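You operate a simulated robot arm through the tools that you are given. There is no shell and no other tool. Be economical: measure what you need, move in short steps, check, and stop when the job is done.

The job below is to be done with a simulated robot arm. You get a single attempt, and the scene is never put back.

TASK
Put the vent cap on top of the ties box.
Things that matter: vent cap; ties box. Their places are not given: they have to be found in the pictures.

Only the result counts: the job must be done as asked and must still hold three seconds after the hand-in. Knocking over, shifting, dropping, spilling or breaking anything else fails it. Lids that push on must go on centred and level and be pressed home; caps that screw on are set level and turned clockwise until they are tight.

THE ROBOT
A 6-joint arm with a two-finger parallel gripper, fixed in place. Base frame: the origin is at the foot of the arm, x ahead of it, y to its left, z up; the work surface is at about z = 0. Readings come in mm, degrees, newtons and seconds.
With the tool pointing down near the work surface it reaches from about 180 to 460 mm from the base axis. Its first joint turns from -70.0 to 70.0 degrees. Payload 1.9 kg.
The TCP is the grasp point between the finger pads, 23 mm short of the fingertips. In the tool frame z runs along the fingers and y along their closing line. The gripper opens to 94 mm. The fingers are 38 mm wide and 10 mm thick; the gripper's body (54 by 96 mm) begins 39 mm behind the TCP.
Orientation is told as [roll, pitch, yaw] about the base's x, y, z axes, in that order, counted from this pose: with the fingers straight down and closing along the base's y, the tool's x points along the base's -x, its y along +y and its z along -z.

THE INTERFACE
- The arm moves only by the tool arm_command. Its argument "targets" is a list of rows, each a list of 7 numbers: the shift along the tool's x, y, z in units of 150 mm (1.0 is 150 mm), then the turn, a rotation vector about the tool's x, y, z in units of 60 degrees (1.0 is 60 degrees), then the opening, from 0 (shut) to 1 (fully open). In form: [[tx, ty, tz, wx, wy, wz, claw], ...]. A call has 1 to 20 rows; each row is the pose to reach, as a shift and turn from the pose commanded when the call began, along the tool's axes at that moment. A call with a number of a shift or a turn outside -1 to 1 is refused whole. Each row takes 0.2 s and may step no farther than 50 mm and 8.6 degrees from the row before; otherwise, or with a gripper value out of range, the whole call is refused. A pose out of reach is approached as far as the arm can. The call stops where the force on the tool passes 40 N (or 10 N more than at its start, if that is more) or the arm is blocked; 0.2 s more then pass. Each finger travels about 108 mm/s and halts on what it meets, pressing with about 37 N; the grip force reading is that of the motor and also rises with nothing between the fingers. The clock runs only during rows and for 0.2 s after the last one: add rows that repeat a pose to give the fingers time. The reply holds the time, the measured pose of the TCP, the force on the tool along the base axes, the opening and the grip force, in the units named above and with some noise.
- Cameras (640 x 400 px; columns grow to the right, rows downward): "scene" is fixed at [72.7, 326.5, 427.1]; the picture's right is [-0.58, -0.81, 0.00], its down [-0.43, 0.31, -0.85] and it looks along [0.69, -0.50, -0.53] (base axes); focal length 327 px, centre (320, 200). "wrist" rides on the gripper at [-39, 0, -44] in the tool frame; the picture's right is [0.00, -1.00, 0.00], its down [0.97, 0.00, -0.24] and it looks along [0.24, 0.00, 0.97] (tool axes); focal length 218 px, centre (320, 200).
- capture(camera): a new picture of that camera. No time passes.
- pixel_to_xyz(camera, pixels): for up to 12 pixels [column, row] of the newest picture of that camera ("zoom" is the newest enlarged one), the place [x, y, z] in the base frame of the surface seen there, good to about 2 mm. No time passes.
- enlarge(camera, box): a new picture of the part [left, top, right, bottom] of that camera's present view, enlarged. No time passes.
- hand_in(): hands the job in; it is judged then, once.

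Go step by step. Measure first, check grasps and placings, and put right what went wrong. The budget is 60 turns and 30 pictures, counting those below and the enlarged ones. Unless the task says otherwise, let go and move clear before handing in, and close with one line.

The tools are called after ">>>" as name(argument=value, ...) on one line, values as JSON. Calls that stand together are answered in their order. arm_command: Moves the arm, as the interface text tells. Its arguments: {"type":"object","properties":{"targets":{"type":"array"}},"required":["targets"]} The other tools are called the same way: capture (camera) takes a picture; pixel_to_xyz (camera, pixels) gives the place of the surface under pixels of a picture; enlarge (camera, box) takes an enlarged picture of a part of a camera's view; hand_in () hands the job in.

At the start:

```text
time_s: 0.0
position: [348.8, -35.5, 233.0]
tcp_rot: [0.0, 0.0, 0.1]
contact_force: [0.1, -0.2, -0.1]
width: 94.1
finger_force: 0.1
```

scene: 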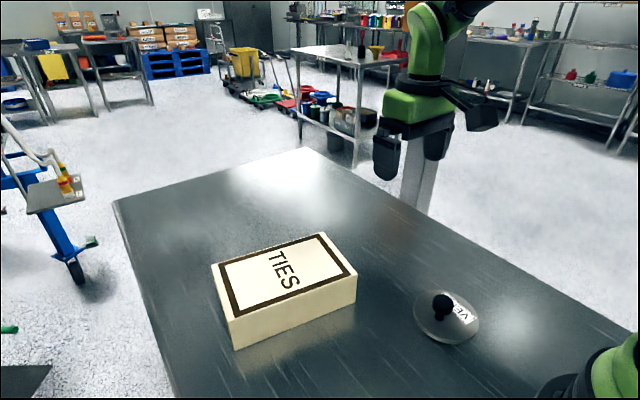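
wrist: 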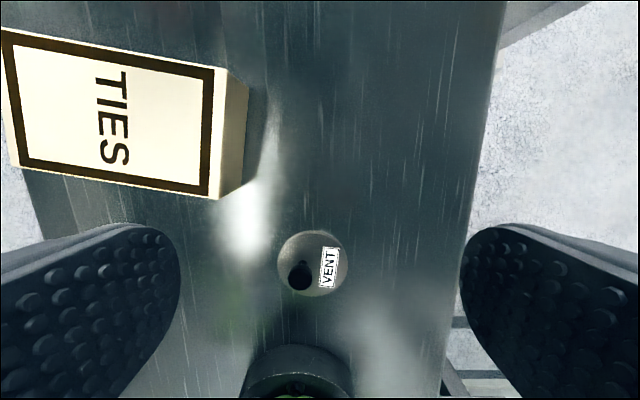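

The scene shows the vent cap around (446,315) with a dark knob at (441,305), and the ties box with its top around (283,272). I'll enlarge the cap and measure key points.

>>> enlarge(camera="scene", box=[390, 270, 502, 360])

>>> pixel_to_xyz(camera="scene", pixels=[[441, 297], [441, 308], [425, 300], [470, 318], [420, 325], [445, 340], [213, 266], [322, 234], [355, 275], [233, 316], [283, 272], [400, 340]])

>>> pixel_to_xyz(camera="wrist", pixels=[[300, 276], [280, 263], [347, 263], [313, 232], [313, 295], [328, 270], [214, 68], [212, 196], [110, 115], [245, 85], [400, 250]])

```text
4.44 times, centred on (446, 315) of scene
```

zoom: 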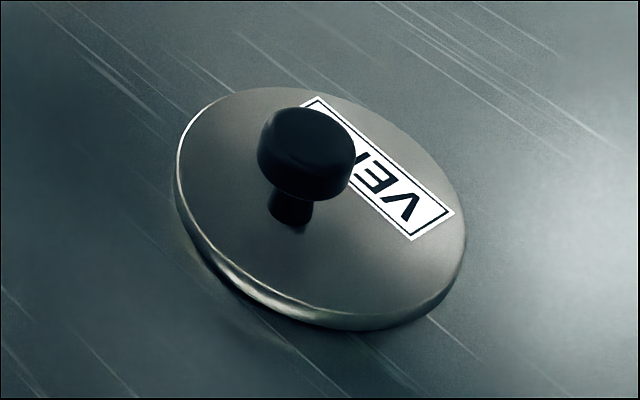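

```text
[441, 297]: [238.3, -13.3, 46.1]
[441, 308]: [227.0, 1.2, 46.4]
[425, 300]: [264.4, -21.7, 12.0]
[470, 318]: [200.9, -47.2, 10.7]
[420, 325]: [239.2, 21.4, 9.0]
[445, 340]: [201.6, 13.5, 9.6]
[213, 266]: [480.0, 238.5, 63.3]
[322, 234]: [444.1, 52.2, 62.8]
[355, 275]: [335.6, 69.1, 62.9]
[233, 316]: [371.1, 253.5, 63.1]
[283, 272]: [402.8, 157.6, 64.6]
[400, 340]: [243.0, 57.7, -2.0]
```

```text
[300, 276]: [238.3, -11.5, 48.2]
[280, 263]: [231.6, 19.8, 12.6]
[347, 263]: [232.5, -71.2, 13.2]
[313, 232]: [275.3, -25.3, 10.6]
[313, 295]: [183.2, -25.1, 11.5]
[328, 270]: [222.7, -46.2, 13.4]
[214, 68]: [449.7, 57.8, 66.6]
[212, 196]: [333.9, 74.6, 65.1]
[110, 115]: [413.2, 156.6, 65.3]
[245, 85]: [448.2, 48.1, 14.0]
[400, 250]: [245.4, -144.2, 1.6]
```

The disc spans about x 183–275 and y -71–20, so its centre is near (229,-25). The knob sits off-centre, toward +y. I'll measure the knob more precisely.

>>> pixel_to_xyz(camera="zoom", pixels=[[305, 112], [305, 150], [268, 140], [345, 150], [300, 132], [305, 190], [290, 210], [290, 228], [200, 120], [440, 290], [330, 300], [330, 92]])

>>> enlarge(camera="wrist", box=[264, 220, 360, 300])

```text
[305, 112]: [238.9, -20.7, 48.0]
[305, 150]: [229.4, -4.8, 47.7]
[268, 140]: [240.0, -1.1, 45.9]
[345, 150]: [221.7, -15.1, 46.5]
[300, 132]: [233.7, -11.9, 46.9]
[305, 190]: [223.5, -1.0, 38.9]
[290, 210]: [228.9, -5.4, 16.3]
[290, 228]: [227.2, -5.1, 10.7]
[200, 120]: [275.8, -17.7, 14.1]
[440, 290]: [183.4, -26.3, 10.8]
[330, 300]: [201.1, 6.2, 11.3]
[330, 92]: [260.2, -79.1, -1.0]
```

```text
5.00 times, centred on (312, 260) of wrist
```

zoom: 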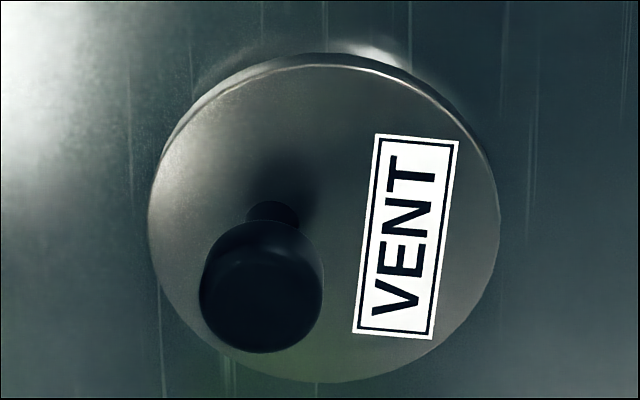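

The knob's top face in this zoom spans columns 200–322 and rows about 250–352. I'll measure its rim and the disc edges.

>>> pixel_to_xyz(camera="zoom", pixels=[[205, 290], [318, 290], [262, 346], [262, 252], [262, 295], [155, 220], [495, 220], [325, 70], [325, 376], [262, 235], [272, 212]])

```text
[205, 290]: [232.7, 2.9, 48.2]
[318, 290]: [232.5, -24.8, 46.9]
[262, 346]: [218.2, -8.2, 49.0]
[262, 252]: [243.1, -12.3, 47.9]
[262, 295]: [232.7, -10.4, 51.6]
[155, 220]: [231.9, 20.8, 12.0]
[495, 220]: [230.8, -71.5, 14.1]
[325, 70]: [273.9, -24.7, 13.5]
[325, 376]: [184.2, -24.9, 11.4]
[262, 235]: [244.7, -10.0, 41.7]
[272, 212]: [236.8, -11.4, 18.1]
```

The knob centre is about (231,-10.5) with its top near z 48 and a diameter of about 27 mm. The disc centre is about (230,-25). I'll move above the knob at z 110.

>>> arm_command(targets=[[0.196, 0.042, 0.205, 0, 0, 0, 1], [0.393, 0.083, 0.41, 0, 0, 0, 1], [0.589, 0.125, 0.615, 0, 0, 0, 1], [0.785, 0.167, 0.82, 0, 0, 0, 1], [0.785, 0.167, 0.82, 0, 0, 0, 1]])

>>> capture(camera="wrist")

```text
time_s: 1.2
position: [229.0, -13.0, 110.9]
tcp_rot: [-0.1, 0.0, 0.0]
contact_force: [-0.8, -0.4, -0.8]
width: 94.1
finger_force: 0.2
```

```text
25 pictures are left
```

wrist: 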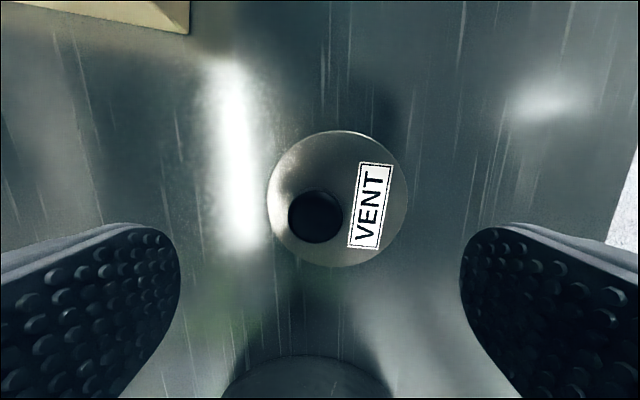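

The knob at column 315 puts it about 2.5 mm to +y of the TCP, which agrees with my measurement. I'll correct by that amount and descend to z 39, which leaves the fingertips near z 16, above the disc.

>>> arm_command(targets=[[-0.013, 0.017, 0.16, 0, 0, 0, 1], [-0.013, 0.017, 0.32, 0, 0, 0, 1], [-0.013, 0.017, 0.42, 0, 0, 0, 1], [-0.013, 0.017, 0.475, 0, 0, 0, 1], [-0.013, 0.017, 0.475, 0, 0, 0, 1]])

>>> capture(camera="scene")

>>> capture(camera="wrist")

```text
time_s: 2.4
position: [231.2, -9.0, 38.3]
tcp_rot: [-0.1, 0.0, 0.0]
contact_force: [0.9, 0.2, -0.2]
width: 94.1
finger_force: 0.0
```

```text
24 pictures are left
```

scene: 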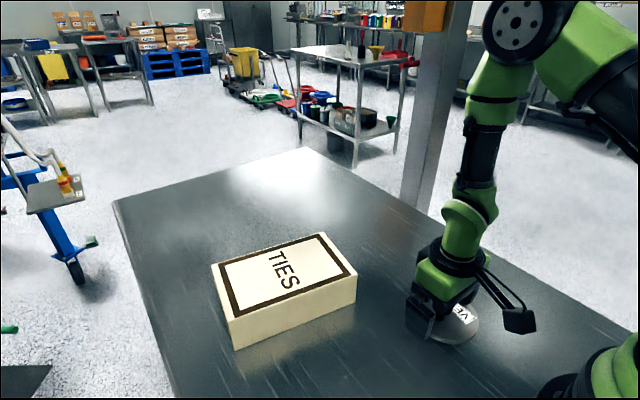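

```text
23 pictures are left
```

wrist: 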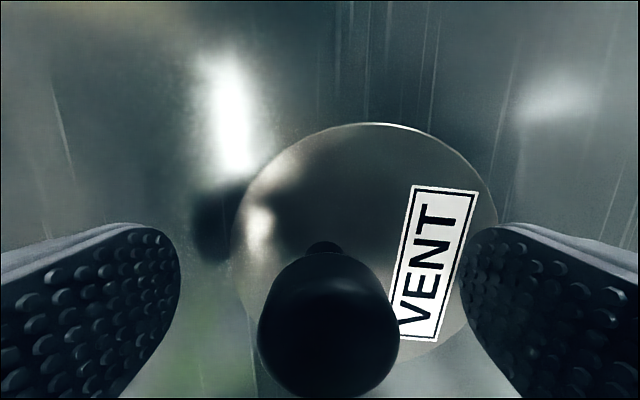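

The knob is centred between the fingers (columns 258–398), so I'll close.

>>> arm_command(targets=[[0, 0, 0, 0, 0, 0, 0.2], [0, 0, 0, 0, 0, 0, 0], [0, 0, 0, 0, 0, 0, 0], [0, 0, 0, 0, 0, 0, 0], [0, 0, 0, 0, 0, 0, 0]])

```text
time_s: 3.6
position: [231.3, -9.8, 38.7]
tcp_rot: [0.0, 0.0, 0.0]
contact_force: [-0.1, 0.2, 0.1]
width: 28.2
finger_force: 37.3
```

The grip has stopped at 28.2 mm, which matches the knob. I'll lift 20 mm slowly and check that the cap stays level.

>>> arm_command(targets=[[0, 0, -0.04, 0, 0, 0, 0], [0, 0, -0.09, 0, 0, 0, 0], [0, 0, -0.14, 0, 0, 0, 0], [0, 0, -0.14, 0, 0, 0, 0]])

>>> enlarge(camera="scene", box=[380, 240, 560, 370])

>>> capture(camera="wrist")

```text
time_s: 4.6
position: [232.3, -8.6, 59.3]
tcp_rot: [-0.1, -0.1, 0.0]
contact_force: [0.1, 0.1, -1.8]
width: 27.8
finger_force: 36.9
```

```text
3.08 times, centred on (470, 305) of scene
```

zoom: 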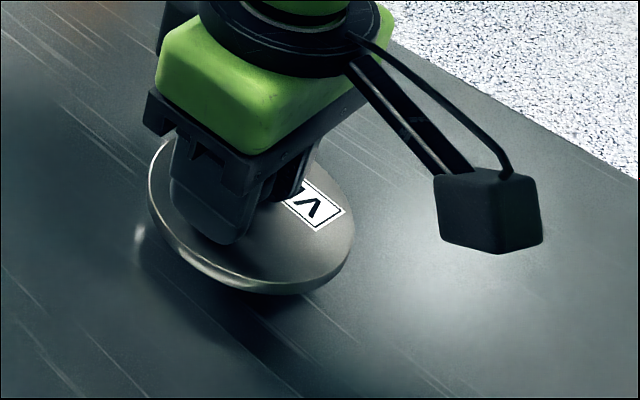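

```text
21 pictures are left
```

wrist: 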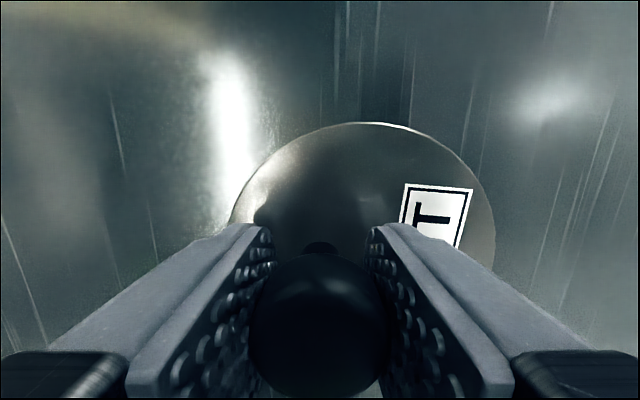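

The cap is held and weighs about 1.8 N. I'll check that the disc is level.

>>> pixel_to_xyz(camera="wrist", pixels=[[365, 128], [245, 200], [485, 200], [300, 200], [400, 170], [340, 140], [488, 245]])

>>> pixel_to_xyz(camera="zoom", pixels=[[160, 170], [345, 250], [260, 270], [340, 195], [200, 250]])

```text
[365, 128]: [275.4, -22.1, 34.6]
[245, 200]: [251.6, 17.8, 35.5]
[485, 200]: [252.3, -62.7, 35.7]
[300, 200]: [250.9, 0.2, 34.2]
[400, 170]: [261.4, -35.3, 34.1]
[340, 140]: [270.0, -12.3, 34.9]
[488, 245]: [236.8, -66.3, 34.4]
```

```text
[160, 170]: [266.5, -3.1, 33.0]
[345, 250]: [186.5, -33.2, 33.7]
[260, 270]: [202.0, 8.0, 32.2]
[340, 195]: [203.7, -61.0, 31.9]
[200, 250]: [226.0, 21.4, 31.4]
```

The disc is level, with its bottom at TCP z minus about 39, clear of the table. I'll lift to z about 145 and go halfway to the box.

>>> arm_command(targets=[[0, 0, -0.14, 0, 0, 0, 0], [0, 0, -0.29, 0, 0, 0, 0], [0, 0, -0.44, 0, 0, 0, 0], [0, 0, -0.567, 0, 0, 0, 0], [-0.1, 0.1, -0.567, 0, 0, 0, 0], [-0.2, 0.2, -0.567, 0, 0, 0, 0], [-0.3, 0.3, -0.567, 0, 0, 0, 0], [-0.4, 0.4, -0.567, 0, 0, 0, 0], [-0.5, 0.5, -0.567, 0, 0, 0, 0], [-0.57, 0.58, -0.567, 0, 0, 0, 0], [-0.57, 0.58, -0.567, 0, 0, 0, 0]])

```text
time_s: 7.0
position: [316.6, 80.4, 144.4]
tcp_rot: [0.0, 0.1, 0.1]
contact_force: [-0.2, 0.1, -0.9]
width: 28.1
finger_force: 37.2
```

The cap is still held, at (316.6,80.4). I'll continue to a TCP of about (404,165).

>>> arm_command(targets=[[-0.1, 0.1, 0, 0, 0, 0, 0], [-0.2, 0.2, 0, 0, 0, 0, 0], [-0.3, 0.3, 0, 0, 0, 0, 0], [-0.4, 0.4, 0, 0, 0, 0, 0], [-0.5, 0.49, 0, 0, 0, 0, 0], [-0.58, 0.565, 0, 0, 0, 0, 0], [-0.58, 0.565, 0, 0, 0, 0, 0], [-0.58, 0.565, 0, 0, 0, 0, 0]])

>>> capture(camera="scene")

>>> capture(camera="wrist")

```text
time_s: 8.8
position: [403.4, 164.2, 144.4]
tcp_rot: [0.0, 0.0, 0.1]
contact_force: [-0.1, -0.1, -1.8]
width: 27.9
finger_force: 37.2
```

```text
20 pictures are left
```

scene: 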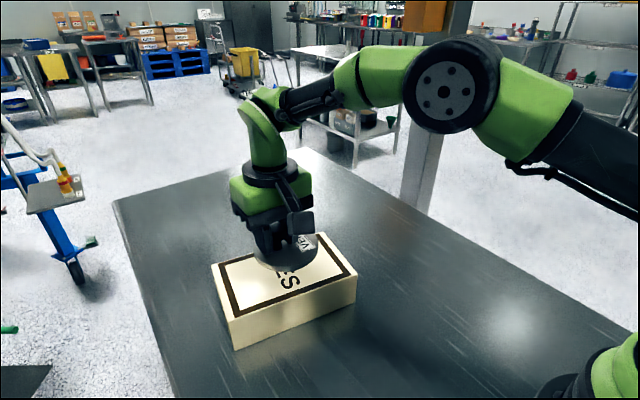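

```text
19 pictures are left
```

wrist: 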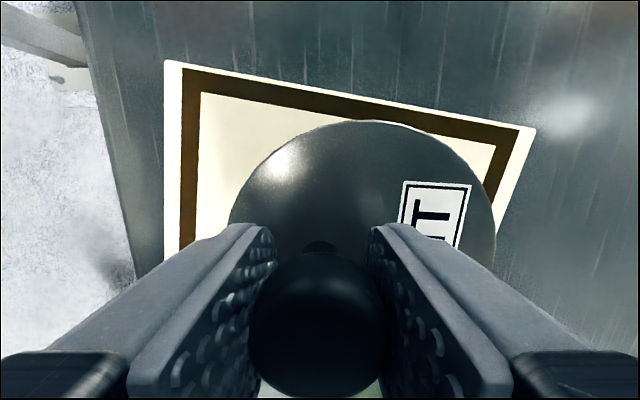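

The cap hangs over the box. I'll check the disc against the box corners.

>>> pixel_to_xyz(camera="wrist", pixels=[[168, 64], [532, 130], [365, 126], [240, 200], [488, 200], [230, 130], [172, 200]])

>>> pixel_to_xyz(camera="scene", pixels=[[354, 275], [234, 317], [215, 267], [320, 235], [230, 290], [340, 280]])

```text
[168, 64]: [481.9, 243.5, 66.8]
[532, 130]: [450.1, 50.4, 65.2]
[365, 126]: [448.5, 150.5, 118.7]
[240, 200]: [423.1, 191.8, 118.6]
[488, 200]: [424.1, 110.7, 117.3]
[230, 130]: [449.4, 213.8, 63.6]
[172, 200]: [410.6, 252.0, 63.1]
```

```text
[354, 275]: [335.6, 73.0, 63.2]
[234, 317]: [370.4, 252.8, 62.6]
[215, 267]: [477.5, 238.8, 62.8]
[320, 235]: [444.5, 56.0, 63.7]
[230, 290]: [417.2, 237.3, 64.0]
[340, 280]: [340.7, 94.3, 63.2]
```

The box centre is about (409,154) and the disc centre about (402,150). I'll shift by (+5,+4) and descend to TCP z about 106.

>>> arm_command(targets=[[-0.033, 0.027, 0.06, 0, 0, 0, 0], [-0.033, 0.027, 0.13, 0, 0, 0, 0], [-0.033, 0.027, 0.2, 0, 0, 0, 0], [-0.033, 0.027, 0.255, 0, 0, 0, 0], [-0.033, 0.027, 0.255, 0, 0, 0, 0], [-0.033, 0.027, 0.255, 0, 0, 0, 0]])

```text
time_s: 10.2
position: [409.3, 168.9, 105.0]
tcp_rot: [0.0, 0.0, 0.1]
contact_force: [-0.8, 0.0, -0.6]
width: 28.0
finger_force: 37.2
```

There is no contact yet. I'll step down gently in 0.5–1 mm steps.

>>> arm_command(targets=[[0, 0, 0.005, 0, 0, 0, 0], [0, 0, 0.01, 0, 0, 0, 0], [0, 0, 0.01, 0, 0, 0, 0]])

```text
time_s: 11.0
position: [411.1, 169.4, 104.4]
tcp_rot: [0.0, 0.0, 0.1]
contact_force: [-0.2, 0.8, -1.3]
width: 27.9
finger_force: 37.1
```

>>> arm_command(targets=[[0, 0, 0.004, 0, 0, 0, 0], [0, 0, 0.008, 0, 0, 0, 0], [0, 0, 0.008, 0, 0, 0, 0]])

>>> enlarge(camera="scene", box=[200, 210, 370, 350])

```text
time_s: 11.8
position: [409.5, 169.5, 102.5]
tcp_rot: [0.0, 0.1, 0.1]
contact_force: [-0.7, 0.3, -1.4]
width: 27.7
finger_force: 37.2
```

```text
2.86 times, centred on (285, 280) of scene
```

zoom: 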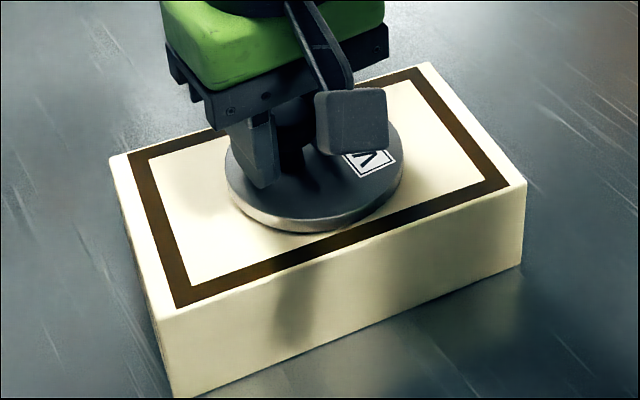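

It's nearly touching, with no upward force yet (-1.4 N). I'll keep going in small steps.

>>> arm_command(targets=[[0, 0, 0.004, 0, 0, 0, 0], [0, 0, 0.008, 0, 0, 0, 0], [0, 0, 0.008, 0, 0, 0, 0]])

```text
time_s: 12.6
position: [409.1, 168.8, 102.4]
tcp_rot: [0.0, -0.1, -0.1]
contact_force: [-5.0, -2.0, 16.2]
width: 27.5
finger_force: 36.9
```

The upward force of 16 N shows contact. I'll ease back 0.6 mm, then open to about 60 mm.

>>> arm_command(targets=[[0, 0, -0.004, 0, 0, 0, 0], [0, 0, -0.004, 0, 0, 0, 0], [0, 0, -0.004, 0, 0, 0, 0.4], [0, 0, -0.004, 0, 0, 0, 0.65], [0, 0, -0.004, 0, 0, 0, 0.65], [0, 0, -0.004, 0, 0, 0, 0.65]])

```text
time_s: 14.0
position: [409.7, 168.3, 102.3]
tcp_rot: [-0.1, 0.0, 0.1]
contact_force: [0.8, -0.1, -0.3]
width: 61.0
finger_force: 0.0
```

It's released. I'll rise straight up and check.

>>> arm_command(targets=[[0, 0, -0.05, 0, 0, 0, 0.65], [0, 0, -0.15, 0, 0, 0, 0.65], [0, 0, -0.3, 0, 0, 0, 0.65], [0, 0, -0.45, 0, 0, 0, 0.65], [0.15, 0, -0.6, 0, 0, 0, 0.65], [0.3, 0, -0.65, 0, 0, 0, 0.65], [0.3, 0, -0.65, 0, 0, 0, 0.65]])

>>> enlarge(camera="scene", box=[200, 210, 370, 350])

>>> capture(camera="wrist")

```text
time_s: 15.6
position: [364.7, 169.5, 199.0]
tcp_rot: [0.1, 0.0, 0.0]
contact_force: [0.5, 0.1, 0.2]
width: 61.2
finger_force: 0.0
```

```text
2.86 times, centred on (285, 280) of scene
```

zoom: 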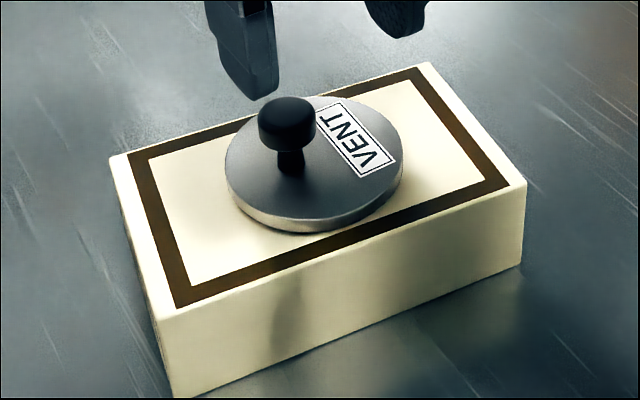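

```text
16 pictures are left
```

wrist: 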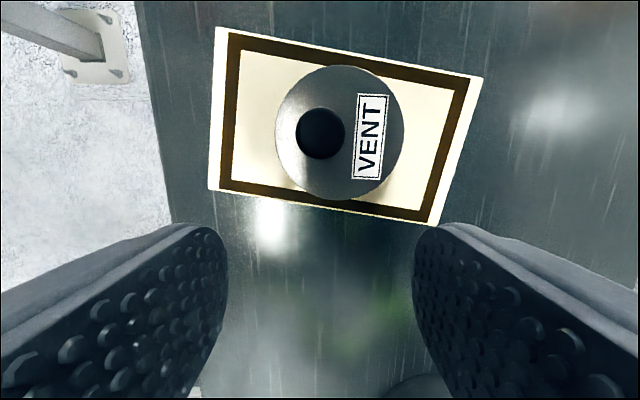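

The cap lies flat and centred on the box, the box hasn't moved, and the gripper is clear. I'll hand in now.

>>> hand_in()

```text
The job is handed in.
```

The vent cap is resting flat and centred on top of the ties box; the gripper let go and moved clear before I handed the job in.
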